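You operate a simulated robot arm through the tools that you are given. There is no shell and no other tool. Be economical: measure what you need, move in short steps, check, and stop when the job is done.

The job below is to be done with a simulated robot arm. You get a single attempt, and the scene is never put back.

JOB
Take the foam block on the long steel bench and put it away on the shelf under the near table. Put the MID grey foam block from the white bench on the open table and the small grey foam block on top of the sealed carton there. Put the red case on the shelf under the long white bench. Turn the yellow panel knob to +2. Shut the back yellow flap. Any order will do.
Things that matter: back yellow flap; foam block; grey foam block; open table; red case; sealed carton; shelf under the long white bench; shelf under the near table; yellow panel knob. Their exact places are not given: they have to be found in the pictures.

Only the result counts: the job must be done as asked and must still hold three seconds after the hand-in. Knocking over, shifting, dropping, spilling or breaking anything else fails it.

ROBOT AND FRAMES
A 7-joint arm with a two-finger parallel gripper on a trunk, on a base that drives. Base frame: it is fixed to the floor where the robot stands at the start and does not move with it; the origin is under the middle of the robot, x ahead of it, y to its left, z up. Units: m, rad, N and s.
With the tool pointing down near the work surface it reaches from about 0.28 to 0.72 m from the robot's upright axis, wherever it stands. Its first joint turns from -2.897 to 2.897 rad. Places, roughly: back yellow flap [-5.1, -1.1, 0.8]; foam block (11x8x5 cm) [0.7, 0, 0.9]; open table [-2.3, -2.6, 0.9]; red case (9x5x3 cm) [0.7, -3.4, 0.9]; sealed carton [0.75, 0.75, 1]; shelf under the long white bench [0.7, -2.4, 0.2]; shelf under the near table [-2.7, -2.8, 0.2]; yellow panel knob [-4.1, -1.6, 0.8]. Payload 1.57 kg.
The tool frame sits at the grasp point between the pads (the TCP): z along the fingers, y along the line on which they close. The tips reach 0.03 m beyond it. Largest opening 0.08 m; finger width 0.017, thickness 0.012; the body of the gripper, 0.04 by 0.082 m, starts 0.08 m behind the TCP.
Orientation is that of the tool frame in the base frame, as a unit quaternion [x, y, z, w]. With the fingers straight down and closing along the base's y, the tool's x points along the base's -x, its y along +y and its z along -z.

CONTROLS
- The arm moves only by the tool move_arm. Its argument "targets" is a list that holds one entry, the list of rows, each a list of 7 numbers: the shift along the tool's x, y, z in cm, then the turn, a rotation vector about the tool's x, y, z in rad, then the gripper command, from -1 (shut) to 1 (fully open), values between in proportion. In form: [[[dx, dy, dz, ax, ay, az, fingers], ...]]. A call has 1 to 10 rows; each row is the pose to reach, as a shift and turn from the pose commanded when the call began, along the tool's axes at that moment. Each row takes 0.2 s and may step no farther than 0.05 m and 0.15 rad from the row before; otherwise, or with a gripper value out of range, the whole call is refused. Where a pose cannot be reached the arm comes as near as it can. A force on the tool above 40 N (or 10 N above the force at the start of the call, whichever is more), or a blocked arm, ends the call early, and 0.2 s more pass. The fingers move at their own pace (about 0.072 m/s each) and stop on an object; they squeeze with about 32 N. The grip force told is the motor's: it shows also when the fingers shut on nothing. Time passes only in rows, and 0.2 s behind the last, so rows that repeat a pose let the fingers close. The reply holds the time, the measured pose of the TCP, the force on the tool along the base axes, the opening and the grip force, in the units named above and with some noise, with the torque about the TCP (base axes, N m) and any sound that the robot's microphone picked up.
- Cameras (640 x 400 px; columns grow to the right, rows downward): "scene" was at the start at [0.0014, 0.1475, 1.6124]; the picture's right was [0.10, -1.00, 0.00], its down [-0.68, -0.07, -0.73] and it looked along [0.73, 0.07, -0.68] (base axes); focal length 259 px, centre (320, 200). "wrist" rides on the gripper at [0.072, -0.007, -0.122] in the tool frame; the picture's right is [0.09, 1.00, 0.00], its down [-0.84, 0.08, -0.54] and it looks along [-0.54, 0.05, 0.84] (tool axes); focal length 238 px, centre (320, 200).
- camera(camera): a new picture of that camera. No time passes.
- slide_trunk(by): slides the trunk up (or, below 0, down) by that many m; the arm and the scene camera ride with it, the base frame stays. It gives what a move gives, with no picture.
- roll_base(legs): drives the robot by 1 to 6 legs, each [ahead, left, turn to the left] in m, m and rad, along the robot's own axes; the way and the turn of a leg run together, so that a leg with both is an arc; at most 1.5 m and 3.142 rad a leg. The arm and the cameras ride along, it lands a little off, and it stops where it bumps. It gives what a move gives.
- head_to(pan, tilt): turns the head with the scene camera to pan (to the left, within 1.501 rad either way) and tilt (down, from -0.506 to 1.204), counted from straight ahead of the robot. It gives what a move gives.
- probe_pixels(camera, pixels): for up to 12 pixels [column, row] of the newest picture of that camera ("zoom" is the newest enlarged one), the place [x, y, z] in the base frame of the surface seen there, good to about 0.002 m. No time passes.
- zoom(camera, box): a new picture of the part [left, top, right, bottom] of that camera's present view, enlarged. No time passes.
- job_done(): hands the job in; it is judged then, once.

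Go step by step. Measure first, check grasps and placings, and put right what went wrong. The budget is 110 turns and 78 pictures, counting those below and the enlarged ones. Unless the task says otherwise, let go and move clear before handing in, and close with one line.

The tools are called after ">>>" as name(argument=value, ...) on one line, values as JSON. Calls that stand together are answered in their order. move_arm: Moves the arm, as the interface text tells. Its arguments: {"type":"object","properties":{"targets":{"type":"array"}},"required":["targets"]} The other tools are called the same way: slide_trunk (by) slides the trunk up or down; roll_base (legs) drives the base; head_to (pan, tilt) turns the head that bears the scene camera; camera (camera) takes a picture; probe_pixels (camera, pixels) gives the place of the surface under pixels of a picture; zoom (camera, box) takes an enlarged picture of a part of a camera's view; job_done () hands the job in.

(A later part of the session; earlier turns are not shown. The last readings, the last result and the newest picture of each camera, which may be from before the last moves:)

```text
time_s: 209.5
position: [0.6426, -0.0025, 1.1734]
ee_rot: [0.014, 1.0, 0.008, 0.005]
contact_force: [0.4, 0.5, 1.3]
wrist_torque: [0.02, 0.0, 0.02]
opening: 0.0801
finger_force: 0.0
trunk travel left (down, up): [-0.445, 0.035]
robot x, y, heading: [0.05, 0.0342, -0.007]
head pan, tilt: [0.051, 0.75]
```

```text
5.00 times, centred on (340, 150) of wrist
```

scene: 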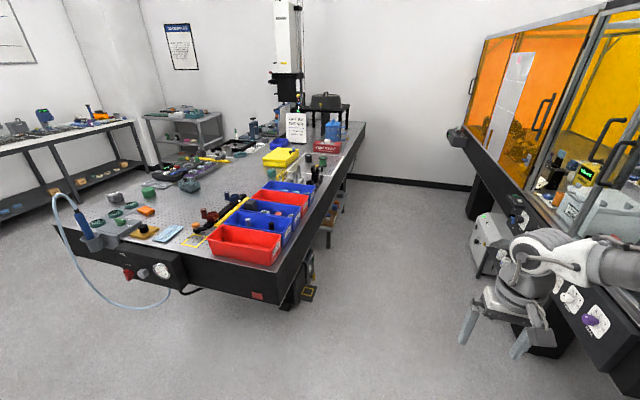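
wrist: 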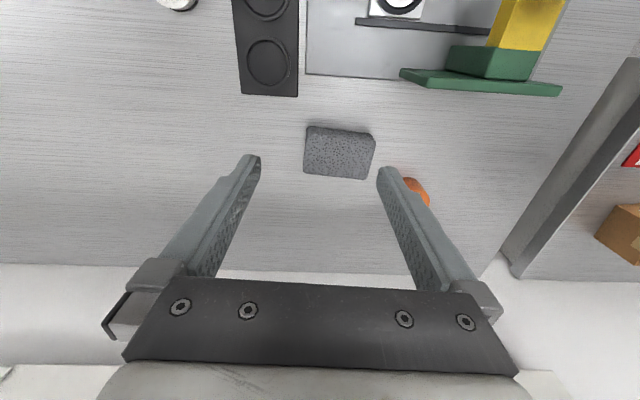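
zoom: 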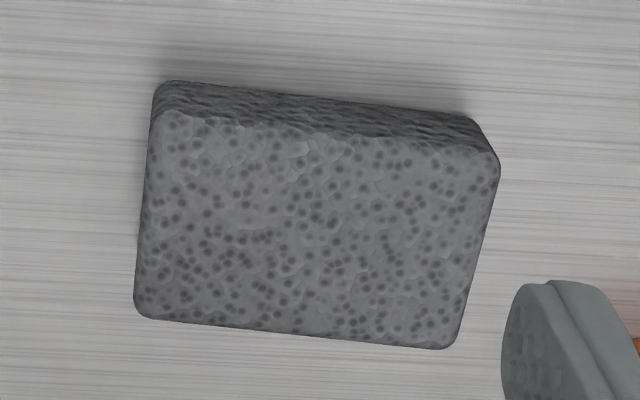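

The depth seems about 7 cm, so it fits in the 8 cm opening. Probe the edges exactly.

>>> probe_pixels(camera="zoom", pixels=[[160, 90], [160, 110], [160, 312], [160, 318], [300, 100], [300, 325], [300, 331], [440, 120], [440, 340], [440, 345], [137, 250], [493, 180]])

```text
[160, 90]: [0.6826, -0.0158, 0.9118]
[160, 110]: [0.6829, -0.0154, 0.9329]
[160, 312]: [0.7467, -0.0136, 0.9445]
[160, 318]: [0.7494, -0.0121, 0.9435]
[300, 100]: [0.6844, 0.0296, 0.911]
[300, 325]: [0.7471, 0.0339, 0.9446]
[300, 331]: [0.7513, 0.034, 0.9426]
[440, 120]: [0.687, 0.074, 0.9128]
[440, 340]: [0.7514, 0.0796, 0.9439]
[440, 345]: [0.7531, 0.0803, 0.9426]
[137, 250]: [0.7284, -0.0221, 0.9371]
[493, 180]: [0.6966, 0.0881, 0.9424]
```

Block: centre (0.718,0.034), depth ≈6.8 cm, top 0.9445, turned ≈0.045 rad. Straighten the tool and turn it 90° so the fingers close along x.

>>> move_arm(targets=[[[0, 0, 0, 0.016, 0.012, 0, 1]]])

>>> move_arm(targets=[[[-0.7, 0.4, 0, 0, 0, -0.142, 1], [-1.5, 0.8, 0, 0, 0, -0.284, 1], [-2.2, 1.2, 0, 0, 0, -0.426, 1], [-3, 1.5, 0, 0, 0, -0.568, 1], [-3.7, 1.9, 0, 0, 0, -0.71, 1], [-4.5, 2.3, 0, 0, 0, -0.852, 1], [-5.2, 2.7, 0, 0, 0, -0.994, 1], [-6, 3.1, 0, 0, 0, -1.136, 1], [-6.7, 3.5, 0, 0, 0, -1.278, 1], [-7.4, 3.86, 0, 0, 0, -1.42, 1]]])

>>> move_arm(targets=[[[0, 0, 0, 0, 0, -0.134, 1], [0, 0, 0, 0, 0, -0.134, 1]]])

```text
time_s: 209.9
position: [0.6421, -0.0033, 1.1747]
ee_rot: [0.014, 1.0, 0.001, 0.0]
contact_force: [0.3, 0.2, 0.9]
wrist_torque: [-0.01, 0.0, -0.02]
opening: 0.0799
finger_force: 0.0
trunk travel left (down, up): [-0.445, 0.035]
robot x, y, heading: [0.0518, 0.0381, -0.004]
head pan, tilt: [0.051, 0.75]
```

```text
time_s: 212.1
position: [0.4633, 0.19, 1.1269]
ee_rot: [-0.612, 0.791, -0.018, 0.006]
contact_force: [-0.1, -0.4, 0.0]
wrist_torque: [-0.01, -0.02, -0.01]
opening: 0.0802
finger_force: 0.1
out of reach, approached as far as the arm can: row 4, 5, 6, 7, 8, 9, 10
trunk travel left (down, up): [-0.445, 0.035]
robot x, y, heading: [0.0468, 0.0384, -0.004]
head pan, tilt: [0.051, 0.75]
```

```text
time_s: 212.7
position: [0.4269, 0.2092, 1.1275]
ee_rot: [-0.662, 0.749, -0.02, 0.007]
contact_force: [-0.2, 0.3, 0.4]
wrist_torque: [-0.01, -0.05, -0.05]
opening: 0.08
finger_force: 0.1
out of reach, approached as far as the arm can: row 1, 2
trunk travel left (down, up): [-0.445, 0.035]
robot x, y, heading: [0.0482, 0.0364, -0.007]
head pan, tilt: [0.051, 0.75]
```

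That turn direction hits a joint limit; I'll turn the other way instead, first unwinding.

>>> move_arm(targets=[[[0, 0, 0, 0, 0, 0.15, 1], [0, 0, 0, 0, 0, 0.3, 1], [0, 0, 0, 0, 0, 0.45, 1], [0, 0, 0, 0, 0, 0.6, 1], [0, 0, 0, 0, 0, 0.75, 1], [0, 0, 0, 0, 0, 0.9, 1], [0, 0, 0, 0, 0, 1.05, 1], [0, 0, 0, 0, 0, 1.2, 1], [0, 0, 0, 0, 0, 1.35, 1], [0, 0, 0, 0, 0, 1.5, 1]]])

```text
time_s: 214.9
position: [0.4255, 0.2096, 1.13]
ee_rot: [0.026, 0.999, -0.01, 0.018]
contact_force: [-1.2, 0.3, 0.2]
wrist_torque: [0.0, 0.01, 0.0]
opening: 0.0801
finger_force: 0.0
trunk travel left (down, up): [-0.445, 0.035]
robot x, y, heading: [0.0498, 0.0356, -0.004]
head pan, tilt: [0.051, 0.75]
```

>>> move_arm(targets=[[[0, 0, -2, -0.021, 0.036, 0, 1], [0, 0, -4.5, -0.021, 0.036, 0, 1], [-3.8, -2, -4.5, -0.021, 0.036, 0, 1], [-7.6, -4, -4.5, -0.021, 0.036, 0, 1], [-11.4, -6, -4.5, -0.021, 0.036, 0, 1], [-15.2, -8, -4.5, -0.021, 0.036, 0, 1], [-19, -10, -4.5, -0.021, 0.036, 0, 1], [-22.8, -12, -4.5, -0.021, 0.036, 0, 1], [-26.6, -14, -4.5, -0.021, 0.036, 0, 1], [-30.2, -16, -4.5, -0.021, 0.036, 0, 1]]])

>>> move_arm(targets=[[[0, 0, 0, 0, 0, 0.148, 1], [0, 0, 0, 0, 0, 0.296, 1], [0, 0, 0, 0, 0, 0.444, 1], [0, 0, 0, 0, 0, 0.592, 1], [0, 0, 0, 0, 0, 0.74, 1], [0, 0, 0, 0, 0, 0.888, 1], [0, 0, 0, 0, 0, 1.036, 1], [0, 0, 0, 0, 0, 1.184, 1], [0, 0, 0, 0, 0, 1.332, 1], [0, 0, 0, 0, 0, 1.48, 1]]])

```text
time_s: 217.1
position: [0.7183, 0.036, 1.1867]
ee_rot: [0.025, 1.0, 0.001, -0.001]
contact_force: [0.0, -0.9, -0.9]
wrist_torque: [-0.02, -0.01, -0.04]
opening: 0.08
finger_force: 0.1
trunk travel left (down, up): [-0.445, 0.035]
robot x, y, heading: [0.0502, 0.0343, -0.005]
head pan, tilt: [0.051, 0.75]
```

```text
time_s: 219.3
position: [0.7167, 0.0365, 1.1885]
ee_rot: [0.693, 0.721, 0.001, -0.001]
contact_force: [-0.4, 0.0, 0.0]
wrist_torque: [0.01, 0.03, -0.01]
opening: 0.08
finger_force: 0.2
trunk travel left (down, up): [-0.445, 0.035]
robot x, y, heading: [0.0465, 0.0363, -0.005]
head pan, tilt: [0.051, 0.75]
```

The tool is turned with fingers closing along x. Fine-align and descend to just above the block, then check.

>>> move_arm(targets=[[[-0.2, 0.1, 0, 0, 0, 0.085, 1], [-0.2, 0.1, 5, 0, 0, 0.085, 1], [-0.2, 0.1, 10, 0, 0, 0.085, 1], [-0.2, 0.1, 15, 0, 0, 0.085, 1], [-0.2, 0.1, 19.8, 0, 0, 0.085, 1]]])

>>> camera(camera="wrist")

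```text
time_s: 220.5
position: [0.7183, 0.0351, 0.9903]
ee_rot: [0.723, 0.691, 0.001, -0.001]
contact_force: [-0.2, 0.5, 0.6]
wrist_torque: [0.0, 0.0, 0.0]
opening: 0.0801
finger_force: 0.0
trunk travel left (down, up): [-0.445, 0.035]
robot x, y, heading: [0.0465, 0.0386, -0.009]
head pan, tilt: [0.051, 0.75]
```

```text
15 pictures are left
```

wrist: 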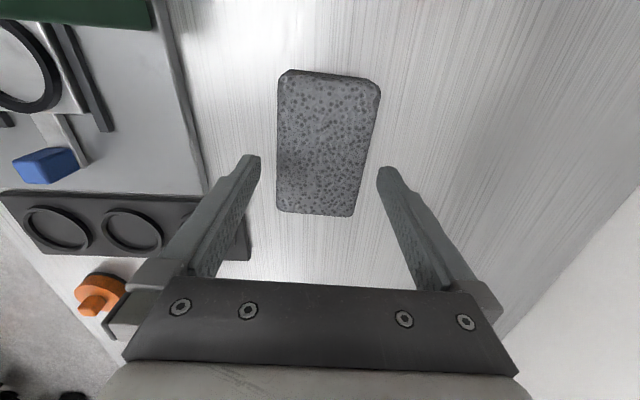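

Well aligned (the lean equals the camera's own roll). Descend and grip.

>>> move_arm(targets=[[[0, 0, 2, 0, 0, 0, 1], [0, 0, 4, 0, 0, 0, 1], [0, 0, 5.5, 0, 0, 0, 1], [0, 0, 5.5, 0, 0, 0, -1], [0, 0, 5.5, 0, 0, 0, -1], [0, 0, 5.5, 0, 0, 0, -1]]])

```text
time_s: 221.9
position: [0.7167, 0.0349, 0.9359]
ee_rot: [0.722, 0.692, 0.001, -0.001]
contact_force: [1.4, -0.5, 1.6]
wrist_torque: [0.05, -0.07, 0.0]
opening: 0.069
finger_force: 31.6
trunk travel left (down, up): [-0.445, 0.035]
robot x, y, heading: [0.0497, 0.0365, -0.003]
head pan, tilt: [0.051, 0.75]
```

Foam block held at 6.9 cm. Lift, retract and back away toward the aisle.

>>> move_arm(targets=[[[0, 0, -4.8, 0, 0, 0, -1], [0, 0, -9.6, 0, 0, 0, -1], [0, 0, -14.4, 0, 0, 0, -1], [0, 0, -19.2, 0, 0, 0, -1], [0, 0, -24, 0, 0, 0, -1], [0, -4.5, -24, 0, 0, 0, -1], [0, -9, -24, 0, 0, 0, -1], [0, -13.5, -24, 0, 0, 0, -1], [0, -18, -24, 0, 0, 0, -1], [0, -22.5, -24, 0, 0, 0, -1]]])

>>> roll_base(legs=[[-0.35, -0.25, 0], [-1.4, -0.24, 0], [-1.4, 0, 0], [-0.35, 0, 0]])

```text
time_s: 224.1
position: [0.4927, 0.0454, 1.1742]
ee_rot: [0.722, 0.691, 0.0, -0.001]
contact_force: [-0.4, -0.6, -0.1]
wrist_torque: [-0.02, -0.02, -0.03]
opening: 0.0691
finger_force: 31.6
trunk travel left (down, up): [-0.445, 0.035]
robot x, y, heading: [0.0499, 0.0369, -0.009]
head pan, tilt: [0.051, 0.75]
```

```text
time_s: 247.2
position: [-3.0006, -0.4559, 1.1749]
ee_rot: [0.724, 0.689, 0.0, 0.0]
contact_force: [-0.7, 0.1, -0.6]
wrist_torque: [-0.01, 0.0, -0.02]
opening: 0.0689
finger_force: 31.6
trunk travel left (down, up): [-0.445, 0.035]
robot x, y, heading: [-3.4478, -0.4617, -0.015]
head pan, tilt: [0.051, 0.75]
```

Slide down the aisle to the shelf and look.

>>> move_arm(targets=[[[0, -4.5, 0, 0, 0, 0, -1], [0, -9, 0, 0, 0, 0, -1]]])

>>> roll_base(legs=[[0, -1.1, 0.015], [-0.05, -1.05, 0]])

>>> slide_trunk(by=-0.2)

>>> head_to(pan=0.0, tilt=1.0)

>>> camera(camera="scene")

```text
time_s: 247.8
position: [-3.0909, -0.4494, 1.1745]
ee_rot: [0.724, 0.69, 0.001, -0.001]
contact_force: [0.7, 0.2, -0.6]
wrist_torque: [-0.04, 0.0, 0.01]
opening: 0.0688
finger_force: 32.1
trunk travel left (down, up): [-0.445, 0.035]
robot x, y, heading: [-3.4437, -0.4613, -0.009]
head pan, tilt: [0.051, 0.75]
```

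```text
time_s: 263.9
position: [-3.1205, -2.565, 1.175]
ee_rot: [0.711, 0.703, 0.001, 0.0]
contact_force: [-0.6, 0.5, 0.1]
wrist_torque: [0.02, -0.02, 0.0]
opening: 0.0689
finger_force: 31.6
trunk travel left (down, up): [-0.445, 0.035]
robot x, y, heading: [-3.4758, -2.5913, 0.032]
head pan, tilt: [0.051, 0.75]
```

```text
time_s: 266.1
position: [-3.121, -2.5662, 0.976]
ee_rot: [0.71, 0.704, 0.0, -0.001]
contact_force: [-0.4, 1.0, 0.0]
wrist_torque: [0.0, -0.04, 0.0]
opening: 0.0689
finger_force: 31.7
trunk travel left (down, up): [-0.245, 0.235]
robot x, y, heading: [-3.4753, -2.5948, 0.03]
head pan, tilt: [0.051, 0.75]
```

```text
time_s: 266.9
position: [-3.1212, -2.565, 0.9752]
ee_rot: [0.711, 0.703, 0.0, -0.001]
contact_force: [0.0, -0.2, -0.4]
wrist_torque: [0.04, 0.0, 0.03]
opening: 0.0687
finger_force: 31.8
trunk travel left (down, up): [-0.245, 0.235]
robot x, y, heading: [-3.4751, -2.5916, 0.032]
head pan, tilt: [0.0, 1.0]
```

```text
14 pictures are left
```

scene: 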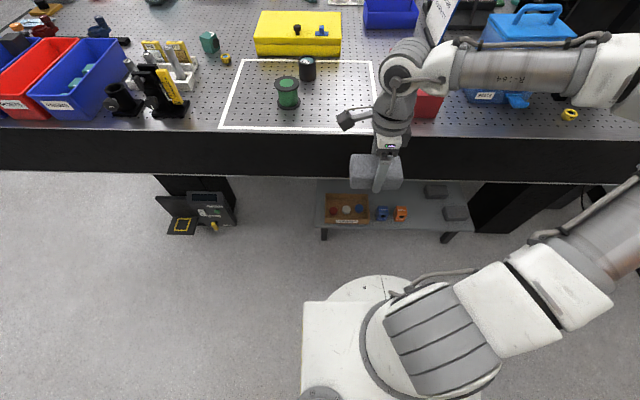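

The shelf has a tray, two clamps and two grey boxes; free space at about (425,215). Zoom/probe there.

>>> zoom(camera="scene", box=[310, 170, 490, 250])

>>> probe_pixels(camera="scene", pixels=[[318, 222], [470, 230], [425, 228], [425, 210], [425, 192], [404, 210], [446, 213], [400, 184], [370, 205], [370, 226], [430, 170], [436, 187]])

```text
3.56 times, centred on (400, 210) of scene
```

zoom: 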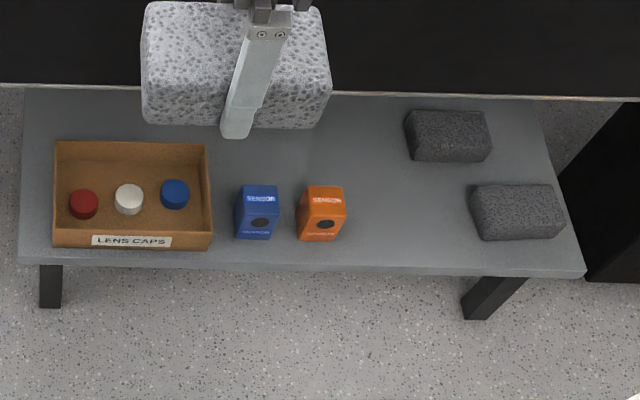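

```text
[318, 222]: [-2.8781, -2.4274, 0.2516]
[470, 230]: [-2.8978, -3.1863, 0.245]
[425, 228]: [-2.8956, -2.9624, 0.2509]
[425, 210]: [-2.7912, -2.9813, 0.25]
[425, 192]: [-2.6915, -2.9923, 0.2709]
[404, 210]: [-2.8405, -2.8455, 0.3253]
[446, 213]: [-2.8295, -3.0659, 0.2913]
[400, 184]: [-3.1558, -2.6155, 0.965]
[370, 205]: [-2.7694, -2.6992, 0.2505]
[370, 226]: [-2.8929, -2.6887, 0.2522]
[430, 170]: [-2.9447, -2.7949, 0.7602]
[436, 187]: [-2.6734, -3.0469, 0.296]
```

Shelf top z=0.25, front edge x≈-2.9; free gap y -2.88…-3.04. Move the base right by 0.39 and lower the trunk.

>>> roll_base(legs=[[0.012, -0.385, -0.032]])

>>> slide_trunk(by=-0.24)

```text
time_s: 270.4
position: [-3.1048, -2.9671, 0.974]
ee_rot: [0.723, 0.691, 0.001, 0.0]
contact_force: [-0.6, -0.2, -0.1]
wrist_torque: [0.0, 0.0, 0.0]
opening: 0.069
finger_force: 31.5
trunk travel left (down, up): [-0.245, 0.235]
robot x, y, heading: [-3.4608, -2.9805, -0.007]
head pan, tilt: [0.0, 1.0]
```

```text
time_s: 272.9
position: [-3.1048, -2.9675, 0.7343]
ee_rot: [0.724, 0.69, 0.001, -0.001]
contact_force: [-0.9, 0.6, 0.6]
wrist_torque: [0.0, 0.03, 0.0]
opening: 0.069
finger_force: 32.5
trunk travel left (down, up): [-0.005, 0.475]
robot x, y, heading: [-3.4582, -2.984, -0.009]
head pan, tilt: [0.0, 1.0]
```

Forward 7.5 cm, then straight down in front of the shelf.

>>> move_arm(targets=[[[0.3, 3.8, 0, 0, 0, -0.03, -1], [0.9, 7.5, 0, 0, 0, -0.048, -1], [0.9, 7.5, 4.9, 0, 0, -0.048, -1], [0.9, 7.5, 9.8, 0, 0, -0.048, -1], [0.9, 7.5, 14.7, 0, 0, -0.048, -1], [0.9, 7.5, 19.6, 0, 0, -0.048, -1], [0.9, 7.5, 24.5, 0, 0, -0.048, -1], [0.9, 7.5, 29.4, 0, 0, -0.048, -1], [0.9, 7.5, 34.3, 0, 0, -0.048, -1], [0.9, 7.5, 39.2, 0, 0, -0.048, -1]]])

>>> camera(camera="scene")

```text
time_s: 275.1
position: [-3.0275, -2.9612, 0.342]
ee_rot: [0.706, 0.708, -0.001, -0.002]
contact_force: [0.2, -0.3, -0.4]
wrist_torque: [-0.02, 0.0, -0.02]
opening: 0.0688
finger_force: 32.7
trunk travel left (down, up): [-0.005, 0.475]
robot x, y, heading: [-3.4594, -2.982, -0.005]
head pan, tilt: [0.0, 1.0]
```

```text
12 pictures are left
```

scene: 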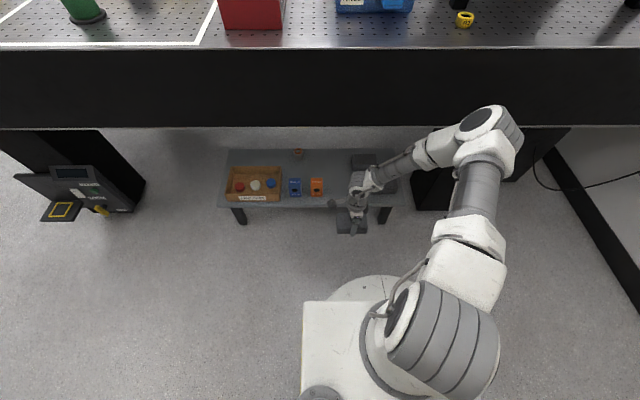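

Reached z=0.34. The elbow swings right toward the table's apron at (495,115); probe its place before moving forward.

>>> probe_pixels(camera="scene", pixels=[[480, 120], [500, 110], [520, 140], [490, 150], [430, 150], [400, 165], [560, 120], [350, 225], [345, 155], [365, 160]])

```text
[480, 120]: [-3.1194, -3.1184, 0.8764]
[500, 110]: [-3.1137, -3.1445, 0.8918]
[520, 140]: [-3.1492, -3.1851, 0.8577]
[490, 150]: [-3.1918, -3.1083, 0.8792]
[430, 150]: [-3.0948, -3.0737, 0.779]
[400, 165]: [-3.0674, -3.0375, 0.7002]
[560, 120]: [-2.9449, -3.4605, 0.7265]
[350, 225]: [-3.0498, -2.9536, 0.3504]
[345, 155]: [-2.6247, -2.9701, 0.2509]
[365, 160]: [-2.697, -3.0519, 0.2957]
```

Elbow is ~14 cm from the apron. I advance under the table with the tool tilted 0.3 rad so the wrist stays outside, in two steps.

>>> move_arm(targets=[[[0, 1, 0, -0.1, 0, 0, -1], [0, 3, 0, -0.2, 0, 0, -1], [0, 6, 0, -0.3, 0, 0, -1], [0, 9.5, 0, -0.3, 0, 0, -1]]])

>>> camera(camera="scene")

>>> probe_pixels(camera="scene", pixels=[[480, 110], [500, 100], [470, 120], [450, 130], [430, 140], [415, 150], [400, 160], [390, 170]])

```text
time_s: 276.1
position: [-2.934, -2.962, 0.3405]
ee_rot: [0.698, 0.7, 0.107, 0.106]
contact_force: [-0.7, -0.3, -0.5]
wrist_torque: [0.0, -0.01, -0.03]
opening: 0.0688
finger_force: 32.7
trunk travel left (down, up): [-0.005, 0.475]
robot x, y, heading: [-3.4594, -2.981, -0.002]
head pan, tilt: [0.0, 1.0]
```

```text
11 pictures are left
```

scene: 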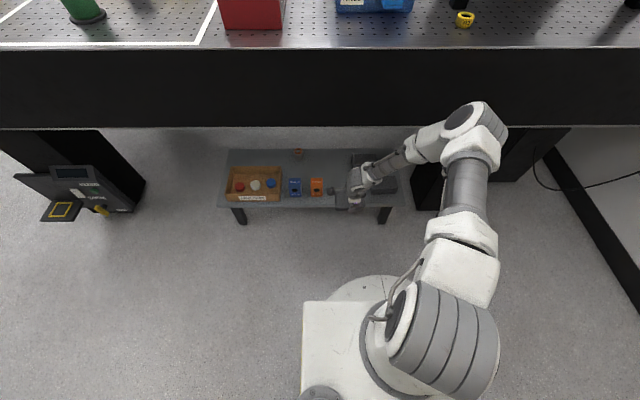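

```text
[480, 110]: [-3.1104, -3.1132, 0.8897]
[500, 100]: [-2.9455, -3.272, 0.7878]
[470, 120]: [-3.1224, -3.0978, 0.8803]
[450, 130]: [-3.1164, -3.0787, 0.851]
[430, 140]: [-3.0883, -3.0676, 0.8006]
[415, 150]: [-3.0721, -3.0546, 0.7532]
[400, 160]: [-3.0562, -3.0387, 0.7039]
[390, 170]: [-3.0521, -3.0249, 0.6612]
```

Arm has room. Continue 8 cm forward, tilting a further 0.2 rad.

>>> move_arm(targets=[[[0, 1.9, 0.6, -0.07, 0, 0, -1], [0, 3.8, 1.2, -0.14, 0, 0, -1], [0, 5.7, 1.8, -0.2, 0, 0, -1], [0, 7.6, 2.4, -0.2, 0, 0, -1]]])

>>> camera(camera="wrist")

```text
time_s: 277.1
position: [-2.8802, -2.9604, 0.3571]
ee_rot: [0.685, 0.686, 0.175, 0.175]
contact_force: [0.2, 1.1, 0.4]
wrist_torque: [-0.02, 0.0, 0.01]
opening: 0.0688
finger_force: 31.9
out of reach, approached as far as the arm can: row 2, 3, 4
trunk travel left (down, up): [-0.005, 0.475]
robot x, y, heading: [-3.4578, -2.9805, -0.009]
head pan, tilt: [0.0, 1.0]
```

```text
10 pictures are left
```

wrist: 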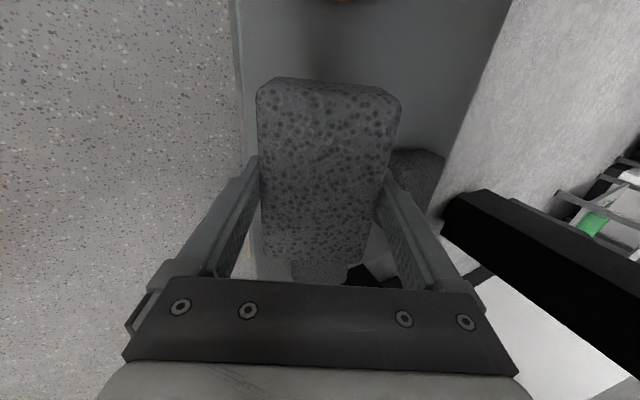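

Arm reach limit at x=-2.88; drive the base ahead 3 cm, then lower.

>>> roll_base(legs=[[0.03, 0, 0]])

>>> move_arm(targets=[[[0, -1, 1.8, 0, 0, 0, -1], [0, -1.9, 3.5, 0, 0, 0, -1], [0, -2.4, 4.4, 0, 0, 0, -1]]])

```text
time_s: 277.9
position: [-2.8498, -2.9601, 0.3565]
ee_rot: [0.685, 0.686, 0.175, 0.174]
contact_force: [-0.4, 0.7, -0.3]
wrist_torque: [0.02, -0.02, 0.0]
opening: 0.0688
finger_force: 32.2
trunk travel left (down, up): [-0.005, 0.475]
robot x, y, heading: [-3.4314, -2.9813, -0.005]
head pan, tilt: [0.0, 1.0]
```

```text
time_s: 278.7
position: [-2.8512, -2.9613, 0.3558]
ee_rot: [0.685, 0.686, 0.174, 0.174]
contact_force: [0.1, -0.5, 0.3]
wrist_torque: [-0.02, 0.0, 0.03]
opening: 0.0691
finger_force: 31.7
out of reach, approached as far as the arm can: row 1, 2, 3
trunk travel left (down, up): [-0.005, 0.475]
robot x, y, heading: [-3.4307, -2.9852, -0.006]
head pan, tilt: [0.0, 1.0]
```

The wrist is at a joint limit; a longer reach should relax it. Back the base 13 cm and reach out with the arm instead.

>>> roll_base(legs=[[-0.13, 0, 0]])

>>> move_arm(targets=[[[0, 2.8, 1.5, 0.04, 0, 0, -1], [0, 5.7, 3.1, 0.07, 0, 0, -1], [0, 8.5, 4.6, 0.1, 0, 0, -1], [0, 11.4, 6.2, 0.13, 0, 0, -1]]])

```text
time_s: 280.2
position: [-2.9788, -2.9611, 0.3544]
ee_rot: [0.685, 0.686, 0.175, 0.173]
contact_force: [-0.6, -0.4, -0.8]
wrist_torque: [-0.04, 0.01, -0.02]
opening: 0.0685
finger_force: 32.0
trunk travel left (down, up): [-0.005, 0.475]
robot x, y, heading: [-3.5596, -2.9797, -0.008]
head pan, tilt: [0.0, 1.0]
```

```text
time_s: 281.2
position: [-2.8785, -2.9568, 0.3929]
ee_rot: [0.693, 0.694, 0.138, 0.136]
contact_force: [0.3, -0.6, 0.0]
wrist_torque: [-0.01, -0.04, -0.02]
opening: 0.0687
finger_force: 32.1
out of reach, approached as far as the arm can: row 1, 2, 3, 4
trunk travel left (down, up): [-0.005, 0.475]
robot x, y, heading: [-3.5571, -2.9833, -0.008]
head pan, tilt: [0.0, 1.0]
```

Still limited; a more upright tool with the base nearer should fit. Pull the arm back, set tilt to 0.15, then drive ahead 10 cm.

>>> move_arm(targets=[[[0, -3.4, -0.7, 0.08, 0, 0, -1], [0, -6.7, -1.3, 0.16, 0, 0, -1], [0, -10, -1.95, 0.24, 0, 0, -1]]])

>>> roll_base(legs=[[0.1, 0, 0]])

>>> camera(camera="scene")

>>> probe_pixels(camera="scene", pixels=[[480, 110], [450, 130], [430, 140], [415, 150], [400, 160], [390, 170], [405, 145], [560, 127]])

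```text
time_s: 282.0
position: [-2.9791, -2.9603, 0.3762]
ee_rot: [0.706, 0.705, 0.046, 0.044]
contact_force: [0.0, -0.3, -0.6]
wrist_torque: [-0.03, 0.03, -0.03]
opening: 0.0688
finger_force: 32.2
trunk travel left (down, up): [-0.005, 0.475]
robot x, y, heading: [-3.5586, -2.9825, -0.009]
head pan, tilt: [0.0, 1.0]
```

```text
time_s: 283.4
position: [-2.89, -2.9585, 0.3714]
ee_rot: [0.703, 0.709, 0.04, 0.038]
contact_force: [0.1, 0.2, 0.5]
wrist_torque: [0.01, -0.01, -0.01]
opening: 0.0688
finger_force: 32.3
trunk travel left (down, up): [-0.005, 0.475]
robot x, y, heading: [-3.4617, -2.9823, -0.002]
head pan, tilt: [0.0, 1.0]
stopped in leg 1: the robot was blocked; the commanded pose is now the measured one
```

```text
9 pictures are left
```

scene: 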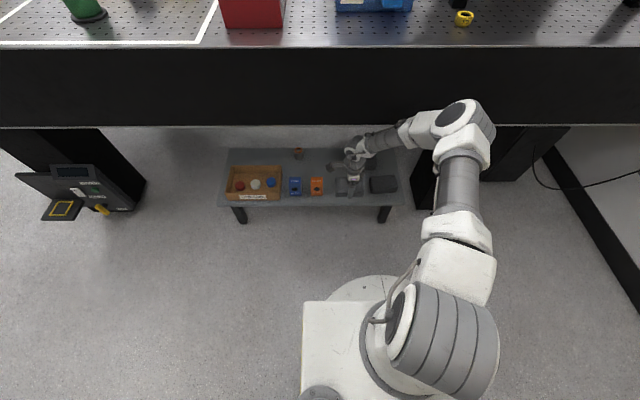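

```text
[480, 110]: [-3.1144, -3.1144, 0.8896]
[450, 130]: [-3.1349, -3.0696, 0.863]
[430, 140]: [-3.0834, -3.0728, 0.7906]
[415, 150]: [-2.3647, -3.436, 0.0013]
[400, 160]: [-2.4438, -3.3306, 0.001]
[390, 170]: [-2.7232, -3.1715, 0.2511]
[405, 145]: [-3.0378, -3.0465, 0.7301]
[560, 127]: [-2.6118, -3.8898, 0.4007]
```

The forearm touched the table apron (no force remains). I back off 3 cm and use tilt 0.3 with x≈-2.862, lowering at the same time.

>>> roll_base(legs=[[-0.03, 0, 0]])

>>> move_arm(targets=[[[0, 0, 1.5, -0.07, 0, 0, -1], [0, 1.5, 3.0, -0.14, 0, 0, -1], [0, 3.5, 4.0, -0.19, 0, 0, -1], [0, 5.3, 4.6, -0.19, 0, 0, -1]]])

```text
time_s: 284.3
position: [-2.9194, -2.96, 0.3714]
ee_rot: [0.704, 0.708, 0.04, 0.038]
contact_force: [0.3, 0.8, 0.0]
wrist_torque: [-0.01, 0.02, -0.02]
opening: 0.0687
finger_force: 31.7
trunk travel left (down, up): [-0.005, 0.475]
robot x, y, heading: [-3.4943, -2.9836, -0.005]
head pan, tilt: [0.0, 1.0]
```

```text
time_s: 285.3
position: [-2.8802, -2.9581, 0.3602]
ee_rot: [0.696, 0.702, 0.108, 0.106]
contact_force: [0.9, -0.3, -0.4]
wrist_torque: [0.0, 0.01, 0.0]
opening: 0.0689
finger_force: 32.3
out of reach, approached as far as the arm can: row 2, 3, 4
trunk travel left (down, up): [-0.005, 0.475]
robot x, y, heading: [-3.4931, -2.9818, -0.008]
head pan, tilt: [0.0, 1.0]
```

The lower bound seems set by the elbow, so being closer lets the wrist drop more. Retract the arm to radius 0.47 with tilt 0.5, then bring the base in.

>>> move_arm(targets=[[[0, -3.4, -1.1, -0.05, 0, 0, -1], [0, -6.9, -2.1, -0.1, 0, 0, -1], [0, -10.3, -3.2, -0.15, 0, 0, -1], [0, -13.7, -4.2, -0.2, 0, 0, -1]]])

>>> move_arm(targets=[[[0, -1, 1.8, 0, 0, 0, -1], [0, -1.6, 3, 0, 0, 0, -1], [0, -2.2, 4, 0, 0, 0, -1]]])

```text
time_s: 286.3
position: [-3.0237, -2.9576, 0.361]
ee_rot: [0.683, 0.686, 0.179, 0.175]
contact_force: [0.7, -0.3, 0.3]
wrist_torque: [0.01, 0.02, 0.0]
opening: 0.069
finger_force: 32.4
trunk travel left (down, up): [-0.005, 0.475]
robot x, y, heading: [-3.4937, -2.9827, -0.003]
head pan, tilt: [0.0, 1.0]
```

```text
time_s: 287.1
position: [-3.0216, -2.9573, 0.358]
ee_rot: [0.683, 0.687, 0.176, 0.175]
contact_force: [-0.7, -0.6, -0.7]
wrist_torque: [-0.03, -0.04, -0.01]
opening: 0.0688
finger_force: 31.9
out of reach, approached as far as the arm can: row 1, 2, 3
trunk travel left (down, up): [-0.005, 0.475]
robot x, y, heading: [-3.4921, -2.982, -0.0]
head pan, tilt: [0.0, 1.0]
```

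Still bounded; test what upright pose can go low here in the open.

>>> move_arm(targets=[[[0, 0, 0, 0.1, 0, 0, -1], [0, 0, 0, 0.2, 0, 0, -1], [0, 0, 0, 0.3, 0, 0, -1], [0, -1.2, 2.2, 0.3, 0, 0, -1], [0, -2.4, 4.4, 0.3, 0, 0, -1], [0, -3.3, 6.1, 0.3, 0, 0, -1]]])

```text
time_s: 288.5
position: [-3.0206, -2.9612, 0.3289]
ee_rot: [0.701, 0.706, 0.071, 0.071]
contact_force: [0.6, 0.1, 0.0]
wrist_torque: [0.0, 0.0, 0.01]
opening: 0.0689
finger_force: 32.0
out of reach, approached as far as the arm can: row 5, 6
trunk travel left (down, up): [-0.005, 0.475]
robot x, y, heading: [-3.4915, -2.9848, -0.01]
head pan, tilt: [0.0, 1.0]
```

Lowest feasible is about z 0.33. A short guided release ~3 cm above the shelf with the fingers around the block will do. Set tilt 0.35 at radius 0.505 and drive in 12.4 cm.

>>> move_arm(targets=[[[0, 2, -1.2, -0.075, 0, 0, -1], [0, 3.9, -2.3, -0.15, 0, 0, -1]]])

>>> roll_base(legs=[[0.124, 0, 0]])

>>> move_arm(targets=[[[0, -0.35, 0.94, 0, 0, 0, -1], [0, -0.7, 1.9, 0, 0, 0, -1]]])

```text
time_s: 289.1
position: [-2.9868, -2.9614, 0.3589]
ee_rot: [0.694, 0.698, 0.126, 0.124]
contact_force: [-1.2, 0.8, -0.6]
wrist_torque: [-0.01, 0.0, -0.01]
opening: 0.0689
finger_force: 31.8
trunk travel left (down, up): [-0.005, 0.475]
robot x, y, heading: [-3.492, -2.9805, -0.003]
head pan, tilt: [0.0, 1.0]
```

```text
time_s: 290.6
position: [-2.8802, -2.9606, 0.3539]
ee_rot: [0.692, 0.702, 0.12, 0.115]
contact_force: [-0.5, 0.1, -0.7]
wrist_torque: [-0.01, 0.01, -0.01]
opening: 0.0691
finger_force: 31.7
trunk travel left (down, up): [-0.005, 0.475]
robot x, y, heading: [-3.3762, -2.9798, -0.008]
head pan, tilt: [0.0, 1.0]
stopped in leg 1: the robot was blocked; the commanded pose is now the measured one
```

```text
time_s: 291.2
position: [-2.8836, -2.9687, 0.3398]
ee_rot: [0.697, 0.698, 0.121, 0.116]
contact_force: [0.1, -0.4, -0.1]
wrist_torque: [0.03, -0.01, 0.01]
opening: 0.0691
finger_force: 32.0
out of reach, approached as far as the arm can: row 2
trunk travel left (down, up): [-0.005, 0.475]
robot x, y, heading: [-3.3745, -2.98, -0.014]
head pan, tilt: [0.0, 1.0]
```

Elbow touches the apron that close. Back 4.5 cm, reach with tilt 0.4 to x≈-2.855.

>>> roll_base(legs=[[-0.05, 0, 0]])

>>> move_arm(targets=[[[0.4, 0, -1.5, 0, 0, 0, -1], [0.8, 2.6, -0.4, -0.03, 0, 0, -1], [0.8, 5.2, 0.6, -0.06, 0, 0, -1], [0.8, 7.7, 1.5, -0.06, 0, 0, -1]]])

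```text
time_s: 292.2
position: [-2.9285, -2.9605, 0.3385]
ee_rot: [0.693, 0.701, 0.12, 0.115]
contact_force: [0.8, 1.1, -0.3]
wrist_torque: [0.02, 0.0, 0.0]
opening: 0.0685
finger_force: 31.8
trunk travel left (down, up): [-0.005, 0.475]
robot x, y, heading: [-3.4244, -2.9809, -0.007]
head pan, tilt: [0.0, 1.0]
```

```text
time_s: 293.2
position: [-2.8507, -2.9523, 0.3496]
ee_rot: [0.688, 0.698, 0.142, 0.137]
contact_force: [-0.1, -0.7, -0.2]
wrist_torque: [0.02, 0.03, -0.02]
opening: 0.0688
finger_force: 31.9
trunk travel left (down, up): [-0.005, 0.475]
robot x, y, heading: [-3.4264, -2.9793, -0.009]
head pan, tilt: [0.0, 1.0]
```

Reached with no limit yet. Try lowering further.

>>> move_arm(targets=[[[-0.5, -0.4, 0.9, 0, 0, 0, -1], [-0.9, -0.8, 1.8, 0, 0, 0, -1], [-0.9, -1.2, 2.8, 0.03, 0, 0, -1], [-0.9, -1.6, 3.7, 0.06, 0, 0, -1]]])

>>> camera(camera="wrist")

```text
time_s: 294.2
position: [-2.8581, -2.9613, 0.3449]
ee_rot: [0.692, 0.702, 0.121, 0.115]
contact_force: [-0.3, 0.5, -0.5]
wrist_torque: [0.03, 0.04, -0.04]
opening: 0.0687
finger_force: 32.2
out of reach, approached as far as the arm can: row 1, 2, 3, 4
trunk travel left (down, up): [-0.005, 0.475]
robot x, y, heading: [-3.4213, -2.9855, -0.004]
head pan, tilt: [0.0, 1.0]
```

```text
8 pictures are left
```

wrist: 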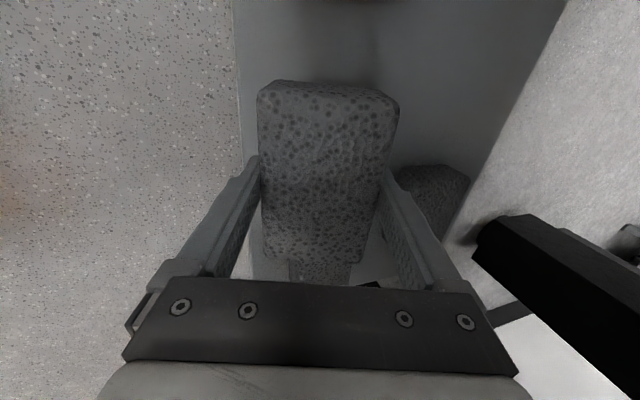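

Lowest reachable here: near edge ≈5 cm above the shelf, well inside its front edge. Release between the fingers.

>>> move_arm(targets=[[[0, 0, 0, 0, 0, 0, 1], [0, 0, 0, 0, 0, 0, 1], [0, 0, 0, 0, 0, 0, 1], [0, 0, 0, 0, 0, 0, 1]]])

>>> camera(camera="wrist")

```text
time_s: 295.2
position: [-2.8592, -2.9618, 0.345]
ee_rot: [0.693, 0.702, 0.121, 0.115]
contact_force: [0.4, 0.0, -0.4]
wrist_torque: [-0.01, 0.03, -0.01]
opening: 0.0801
finger_force: 0.1
trunk travel left (down, up): [-0.005, 0.475]
robot x, y, heading: [-3.4264, -2.9839, -0.008]
head pan, tilt: [0.0, 1.0]
```

```text
7 pictures are left
```

wrist: 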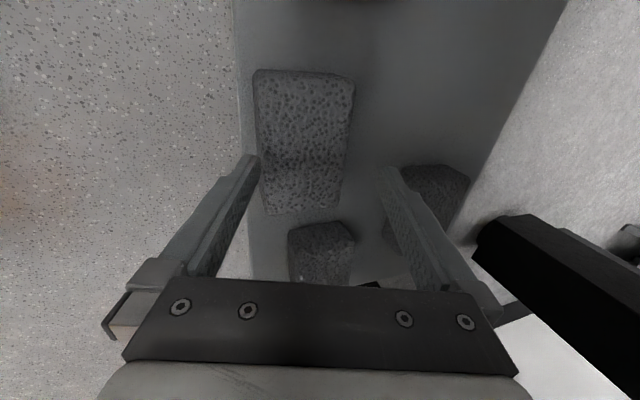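

The block lies on the shelf. Probe its position.

>>> probe_pixels(camera="wrist", pixels=[[258, 80], [345, 85], [300, 110], [265, 205], [330, 205], [262, 150], [340, 150], [242, 130], [320, 240]])

```text
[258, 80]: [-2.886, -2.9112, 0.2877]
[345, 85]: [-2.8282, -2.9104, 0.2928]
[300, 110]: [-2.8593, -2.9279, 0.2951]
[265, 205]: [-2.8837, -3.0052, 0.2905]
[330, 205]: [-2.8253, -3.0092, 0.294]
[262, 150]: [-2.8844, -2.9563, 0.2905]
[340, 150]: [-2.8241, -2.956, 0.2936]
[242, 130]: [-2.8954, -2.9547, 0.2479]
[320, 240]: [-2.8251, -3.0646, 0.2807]
```

Block is flat on the shelf (x -2.887…-2.82, top 0.295). Back off clear, straighten the tool and raise the trunk.

>>> roll_base(legs=[[-0.1, 0, 0]])

>>> move_arm(targets=[[[0, -3.8, -1.4, 0, 0, 0, 1], [0, -7.6, -2.8, 0.08, 0, 0, 1], [0, -11.4, -4.5, 0.16, 0, 0, 1], [0, -12, -8, 0.25, 0, 0, 1], [0, -12, -11, 0.338, 0, 0, 1]]])

>>> slide_trunk(by=0.46)

```text
time_s: 296.5
position: [-2.9599, -2.9597, 0.345]
ee_rot: [0.693, 0.702, 0.12, 0.115]
contact_force: [-0.1, -0.9, 0.3]
wrist_torque: [0.01, -0.01, 0.0]
opening: 0.08
finger_force: 0.0
trunk travel left (down, up): [-0.005, 0.475]
robot x, y, heading: [-3.522, -2.9827, -0.006]
head pan, tilt: [0.0, 1.0]
```

```text
time_s: 297.7
position: [-3.1099, -2.9635, 0.4076]
ee_rot: [0.702, 0.712, 0.0, -0.004]
contact_force: [-0.7, 0.1, 0.3]
wrist_torque: [0.02, -0.01, -0.03]
opening: 0.0804
finger_force: 0.1
trunk travel left (down, up): [-0.005, 0.475]
robot x, y, heading: [-3.5198, -2.9834, -0.007]
head pan, tilt: [0.0, 1.0]
```

```text
refused: 0.46 is not a number from -0.4 to 0.4
```

Raise the trunk and travel out of the aisle and over to the white bench.

>>> slide_trunk(by=0.4)

>>> roll_base(legs=[[0, 1.25, 0.007], [0, 1.28, 0], [1.5, 0, 0], [0.9, 0, 0]])

>>> slide_trunk(by=0.06)

```text
time_s: 301.5
position: [-3.1096, -2.9633, 0.8074]
ee_rot: [0.702, 0.712, 0.001, -0.003]
contact_force: [-0.2, -0.8, -0.2]
wrist_torque: [0.03, 0.01, 0.01]
opening: 0.0801
finger_force: 0.0
trunk travel left (down, up): [-0.405, 0.075]
robot x, y, heading: [-3.5265, -2.9825, -0.006]
head pan, tilt: [0.0, 1.0]
```

```text
time_s: 335.9
position: [-0.7491, -0.3456, 0.8076]
ee_rot: [0.691, 0.723, 0.001, -0.002]
contact_force: [-0.1, -0.6, 0.1]
wrist_torque: [0.01, -0.01, 0.0]
opening: 0.0801
finger_force: 0.1
trunk travel left (down, up): [-0.405, 0.075]
robot x, y, heading: [-1.1619, -0.3834, 0.025]
head pan, tilt: [0.0, 1.0]
```

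```text
time_s: 336.9
position: [-0.749, -0.3454, 0.8679]
ee_rot: [0.69, 0.724, 0.001, -0.002]
contact_force: [0.5, 0.7, -0.2]
wrist_torque: [-0.01, 0.01, 0.03]
opening: 0.0801
finger_force: 0.1
trunk travel left (down, up): [-0.465, 0.015]
robot x, y, heading: [-1.1653, -0.3791, 0.026]
head pan, tilt: [0.0, 1.0]
```

>>> move_arm(targets=[[[0, 0, -4.9, 0, 0, 0, 1], [0, 0, -9.8, 0, 0, 0, 1], [0, 0, -14.7, 0, 0, 0, 1], [0, 0, -19.6, 0, 0, 0, 1], [0, 0, -24.5, 0, 0, 0, 1], [0, 0, -29.4, 0, 0, 0, 1]]])

>>> roll_base(legs=[[0, -1.1, -0.025], [0.35, -1.1, 0], [0.25, 0, 0]])

>>> head_to(pan=-0.25, tilt=0.6)

>>> camera(camera="scene")

```text
time_s: 338.3
position: [-0.7489, -0.3476, 1.1603]
ee_rot: [0.69, 0.724, 0.001, -0.003]
contact_force: [0.4, -1.1, 0.1]
wrist_torque: [0.0, 0.01, 0.01]
opening: 0.0799
finger_force: 0.0
trunk travel left (down, up): [-0.465, 0.015]
robot x, y, heading: [-1.1665, -0.3761, 0.023]
head pan, tilt: [0.0, 1.0]
```

```text
time_s: 356.5
position: [-0.1062, -2.5187, 1.1604]
ee_rot: [0.7, 0.714, 0.002, -0.002]
contact_force: [-1.1, -0.6, 0.5]
wrist_torque: [0.01, 0.0, 0.02]
opening: 0.0799
finger_force: 0.1
trunk travel left (down, up): [-0.465, 0.015]
robot x, y, heading: [-0.5183, -2.5378, -0.005]
head pan, tilt: [0.0, 1.0]
```

```text
time_s: 357.4
position: [-0.1055, -2.5173, 1.1603]
ee_rot: [0.7, 0.714, 0.001, -0.003]
contact_force: [1.4, -0.3, -0.5]
wrist_torque: [-0.02, 0.0, 0.0]
opening: 0.0799
finger_force: 0.0
trunk travel left (down, up): [-0.465, 0.015]
robot x, y, heading: [-0.5179, -2.5387, -0.006]
head pan, tilt: [-0.25, 0.6]
```

```text
6 pictures are left
```

scene: 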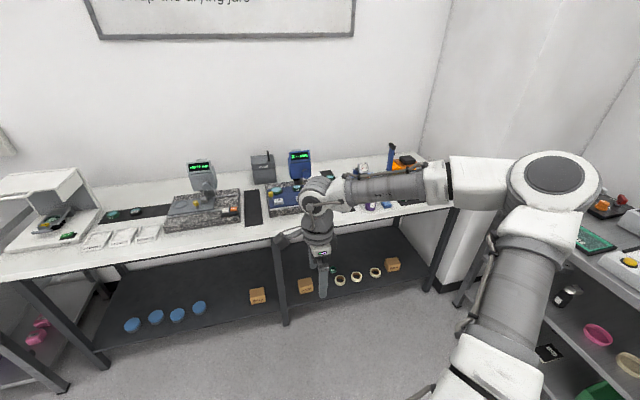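

The dark shelf is visible with free space around (225,300). Probe shelf, bench edge, and the region near the red case.

>>> probe_pixels(camera="scene", pixels=[[225, 300], [230, 322], [220, 328], [230, 275], [257, 296], [200, 307], [240, 240], [200, 250], [370, 205], [385, 205], [402, 160], [430, 190]])

>>> zoom(camera="scene", box=[320, 130, 470, 230])

```text
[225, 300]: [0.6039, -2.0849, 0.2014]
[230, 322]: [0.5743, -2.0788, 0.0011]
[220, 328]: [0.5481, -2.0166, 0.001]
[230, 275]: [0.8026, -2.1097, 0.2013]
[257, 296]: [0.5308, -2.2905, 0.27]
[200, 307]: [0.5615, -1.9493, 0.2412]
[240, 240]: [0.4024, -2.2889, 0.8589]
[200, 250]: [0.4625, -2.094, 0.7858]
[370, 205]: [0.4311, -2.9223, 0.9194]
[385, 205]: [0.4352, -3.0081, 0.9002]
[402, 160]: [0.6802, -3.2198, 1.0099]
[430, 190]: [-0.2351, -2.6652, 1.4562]
```

```text
4.00 times, centred on (395, 180) of scene
```

zoom: 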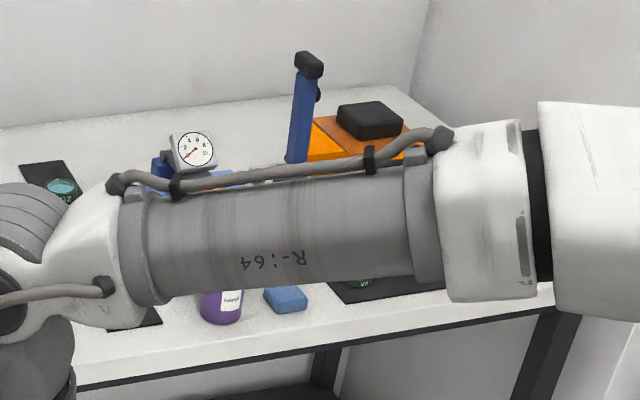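

Shelf top z≈0.201, free at y≈-2.09. Now turn the tool back to its natural yaw, drive before the case and look with the wrist camera.

>>> move_arm(targets=[[[0, 0, 0, 0, 0, -0.15, 1], [0, 0, 0, 0, 0, -0.3, 1], [0, 0, 0, 0, 0, -0.45, 1], [0, 0, 0, 0, 0, -0.6, 1], [0, 0, 0, 0, 0, -0.75, 1], [0, 0, 0, 0, 0, -0.9, 1], [0, 0, 0, 0, 0, -1.05, 1], [0, 0, 0, 0, 0, -1.2, 1], [0, 0, 0, 0, 0, -1.35, 1], [0, 0, 0, 0, 0, -1.5, 1]]])

>>> roll_base(legs=[[0, -0.55, 0], [0.55, 0, 0.005]])

>>> move_arm(targets=[[[-1, -4, 0, 0, 0, 0, 1], [-2, -8, 0, 0, 0, 0, 1], [-3, -12, 0, 0, 0, 0, 1], [-4, -16, 0, 0, 0, 0, 1], [-5, -20, 0, 0, 0, 0, 1]]])

>>> camera(camera="wrist")

```text
time_s: 359.6
position: [-0.1067, -2.5185, 1.1604]
ee_rot: [0.024, 1.0, 0.002, -0.001]
contact_force: [0.4, -1.1, -0.1]
wrist_torque: [0.0, 0.02, -0.03]
opening: 0.08
finger_force: 0.0
trunk travel left (down, up): [-0.465, 0.015]
robot x, y, heading: [-0.5224, -2.5387, -0.002]
head pan, tilt: [-0.25, 0.6]
```

```text
time_s: 367.9
position: [0.4349, -3.0881, 1.1603]
ee_rot: [0.027, 1.0, 0.003, -0.002]
contact_force: [0.0, 0.4, -0.3]
wrist_torque: [0.01, 0.0, -0.01]
opening: 0.0797
finger_force: 0.0
trunk travel left (down, up): [-0.465, 0.015]
robot x, y, heading: [0.021, -3.1036, -0.002]
head pan, tilt: [-0.25, 0.6]
```

```text
time_s: 369.1
position: [0.4726, -3.2895, 1.1607]
ee_rot: [0.027, 1.0, 0.003, -0.002]
contact_force: [0.4, -0.2, 0.2]
wrist_torque: [0.03, 0.0, 0.01]
opening: 0.0802
finger_force: 0.2
trunk travel left (down, up): [-0.465, 0.015]
robot x, y, heading: [0.0222, -3.1065, -0.007]
head pan, tilt: [-0.25, 0.6]
```

```text
4 pictures are left
```

wrist: 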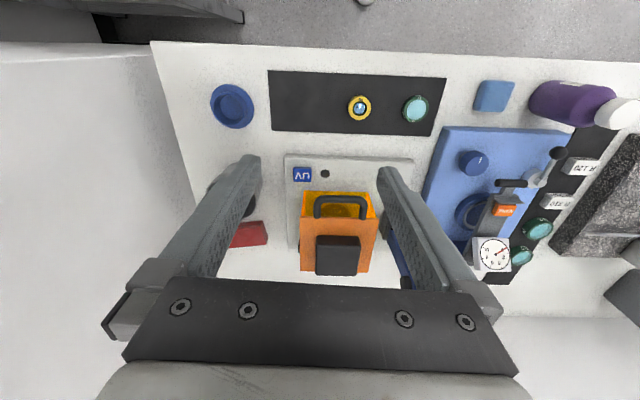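

The red case is at (248,235), partly behind the finger. Probe it and the neighbouring orange unit.

>>> probe_pixels(camera="wrist", pixels=[[252, 226], [265, 225], [267, 240], [256, 238], [240, 243], [232, 246], [245, 228], [268, 244], [305, 235], [300, 265], [335, 255], [245, 205]])

```text
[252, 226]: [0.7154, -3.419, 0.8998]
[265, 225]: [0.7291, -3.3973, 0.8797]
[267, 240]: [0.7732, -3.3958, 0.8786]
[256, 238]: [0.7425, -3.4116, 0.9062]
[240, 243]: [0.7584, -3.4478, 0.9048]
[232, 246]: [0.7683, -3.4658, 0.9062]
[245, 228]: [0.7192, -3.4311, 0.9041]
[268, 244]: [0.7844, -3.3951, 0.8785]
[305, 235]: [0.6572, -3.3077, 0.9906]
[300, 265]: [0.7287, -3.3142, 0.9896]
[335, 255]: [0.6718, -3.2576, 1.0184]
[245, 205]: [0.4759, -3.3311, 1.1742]
```

Case: top 0.906, 2.8 cm tall, front edge x≈0.717, +y end at -3.397 — centre ≈ (0.743,-3.44), long along y. Move the base closer, turn the tool 90° and go above it.

>>> roll_base(legs=[[0.065, -0.105, 0.005]])

>>> move_arm(targets=[[[0, 0, 0, 0, 0, 0.15, 1], [0, 0, 0, 0, 0, 0.3, 1], [0, 0, 0, 0, 0, 0.45, 1], [0, 0, 0, 0, 0, 0.6, 1], [0, 0, 0, 0, 0, 0.75, 1], [0, 0, 0, 0, 0, 0.9, 1], [0, 0, 0, 0, 0, 1.05, 1], [0, 0, 0, 0, 0, 1.2, 1], [0, 0, 0, 0, 0, 1.35, 1], [0, 0, 0, 0, 0, 1.5, 1]]])

>>> move_arm(targets=[[[-1, 3.5, 0, 0, 0, 0.017, 1], [-2, 7, 0, 0, 0, 0.017, 1], [-3, 10.5, 0, 0, 0, 0.017, 1], [-4, 14, 0, 0, 0, 0.017, 1], [-5, 17.5, 0, 0, 0, 0.017, 1], [-5, 20.5, 0, 0, 0, 0.017, 1], [-5, 20.5, 4.5, 0, 0, 0.017, 1], [-5, 20.5, 9, 0, 0, 0.017, 1]]])

>>> camera(camera="wrist")

```text
time_s: 370.6
position: [0.5384, -3.394, 1.1611]
ee_rot: [0.025, 1.0, 0.003, -0.002]
contact_force: [-0.7, -0.9, -0.3]
wrist_torque: [0.04, 0.03, 0.01]
opening: 0.0802
finger_force: 0.1
trunk travel left (down, up): [-0.465, 0.015]
robot x, y, heading: [0.0843, -3.2122, 0.0]
head pan, tilt: [-0.25, 0.6]
```

```text
time_s: 372.8
position: [0.5377, -3.3937, 1.161]
ee_rot: [0.7, 0.714, 0.002, -0.002]
contact_force: [0.2, -0.1, 0.9]
wrist_torque: [0.01, -0.02, 0.01]
opening: 0.08
finger_force: 0.0
trunk travel left (down, up): [-0.465, 0.015]
robot x, y, heading: [0.089, -3.209, 0.004]
head pan, tilt: [-0.25, 0.6]
```

```text
time_s: 374.6
position: [0.7466, -3.4403, 1.0715]
ee_rot: [0.705, 0.709, 0.001, -0.003]
contact_force: [0.5, 0.4, 0.9]
wrist_torque: [0.04, 0.01, -0.01]
opening: 0.08
finger_force: 0.1
trunk travel left (down, up): [-0.465, 0.015]
robot x, y, heading: [0.0889, -3.2124, 0.001]
head pan, tilt: [-0.25, 0.6]
```

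```text
3 pictures are left
```

wrist: 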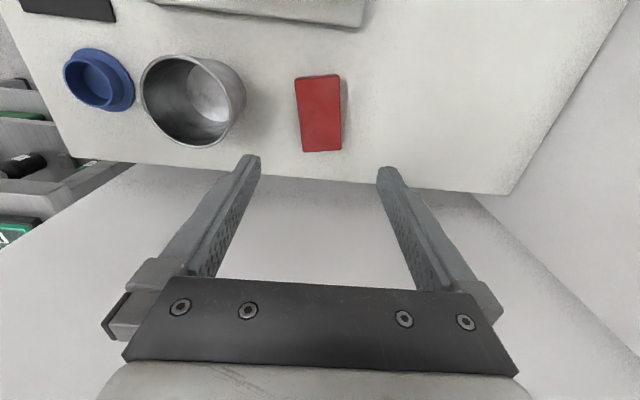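

Case visible at (320,113), with a metal cup to its left. Probe corners.

>>> probe_pixels(camera="wrist", pixels=[[298, 80], [337, 77], [304, 149], [339, 148], [319, 112], [299, 100], [338, 100], [302, 130], [339, 130], [244, 100], [230, 70], [238, 125]])

```text
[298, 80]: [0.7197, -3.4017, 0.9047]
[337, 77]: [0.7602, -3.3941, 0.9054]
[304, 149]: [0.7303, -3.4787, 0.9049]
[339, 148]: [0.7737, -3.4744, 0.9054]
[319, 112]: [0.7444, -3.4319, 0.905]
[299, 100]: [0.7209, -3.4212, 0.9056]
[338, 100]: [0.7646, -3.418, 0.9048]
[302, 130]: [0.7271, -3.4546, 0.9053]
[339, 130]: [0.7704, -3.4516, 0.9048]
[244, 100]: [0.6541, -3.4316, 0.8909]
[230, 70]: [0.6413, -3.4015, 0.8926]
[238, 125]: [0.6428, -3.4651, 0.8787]
```

Case centre (0.746,-3.437), turned 0.137 rad. Align, descend to grip near the top, close, lift.

>>> move_arm(targets=[[[0, 0, 4.5, 0, 0, -0.131, 0.8], [0, 0, 9, 0, 0, -0.131, 0.8], [0, 0, 12.5, 0, 0, -0.131, 0.8], [0, 0, 14.9, 0, 0, -0.131, 0.8], [0, 0, 14.9, 0, 0, -0.131, 0], [0, 0, 14.9, 0, 0, -0.131, -1], [0, 0, 14.9, 0, 0, -0.131, -1], [0, 0, 14.9, 0, 0, -0.131, -1]]])

>>> move_arm(targets=[[[0, 0, -4.8, 0, 0, 0, -1], [0, 0, -9.6, 0, 0, 0, -1], [0, 0, -14.4, 0, 0, 0, -1], [0, 0, -19.2, 0, 0, 0, -1], [0, 0, -24, 0, 0, 0, -1], [2.2, -4.1, -24, 0, 0, 0, -1], [4.4, -8.2, -24, 0, 0, 0, -1], [6.7, -12.2, -24, 0, 0, 0, -1], [9, -16.3, -24, 0, 0, 0, -1], [11.2, -20.3, -24, 0, 0, 0, -1]]])

```text
time_s: 376.4
position: [0.7411, -3.4389, 0.9512]
ee_rot: [0.658, 0.753, 0.001, -0.001]
contact_force: [-0.4, -0.5, 0.9]
wrist_torque: [0.01, 0.0, -0.03]
opening: 0.0002
finger_force: 21.2
out of reach, approached as far as the arm can: row 3, 4, 5, 6, 7, 8
trunk travel left (down, up): [-0.465, 0.015]
robot x, y, heading: [0.0839, -3.212, 0.001]
head pan, tilt: [-0.25, 0.6]
```

```text
time_s: 378.6
position: [0.5237, -3.3559, 1.1879]
ee_rot: [0.658, 0.753, 0.001, -0.002]
contact_force: [0.0, -0.2, 0.4]
wrist_torque: [-0.02, -0.02, -0.03]
opening: 0.0001
finger_force: 20.7
trunk travel left (down, up): [-0.465, 0.015]
robot x, y, heading: [0.0846, -3.2087, 0.003]
head pan, tilt: [-0.25, 0.6]
```

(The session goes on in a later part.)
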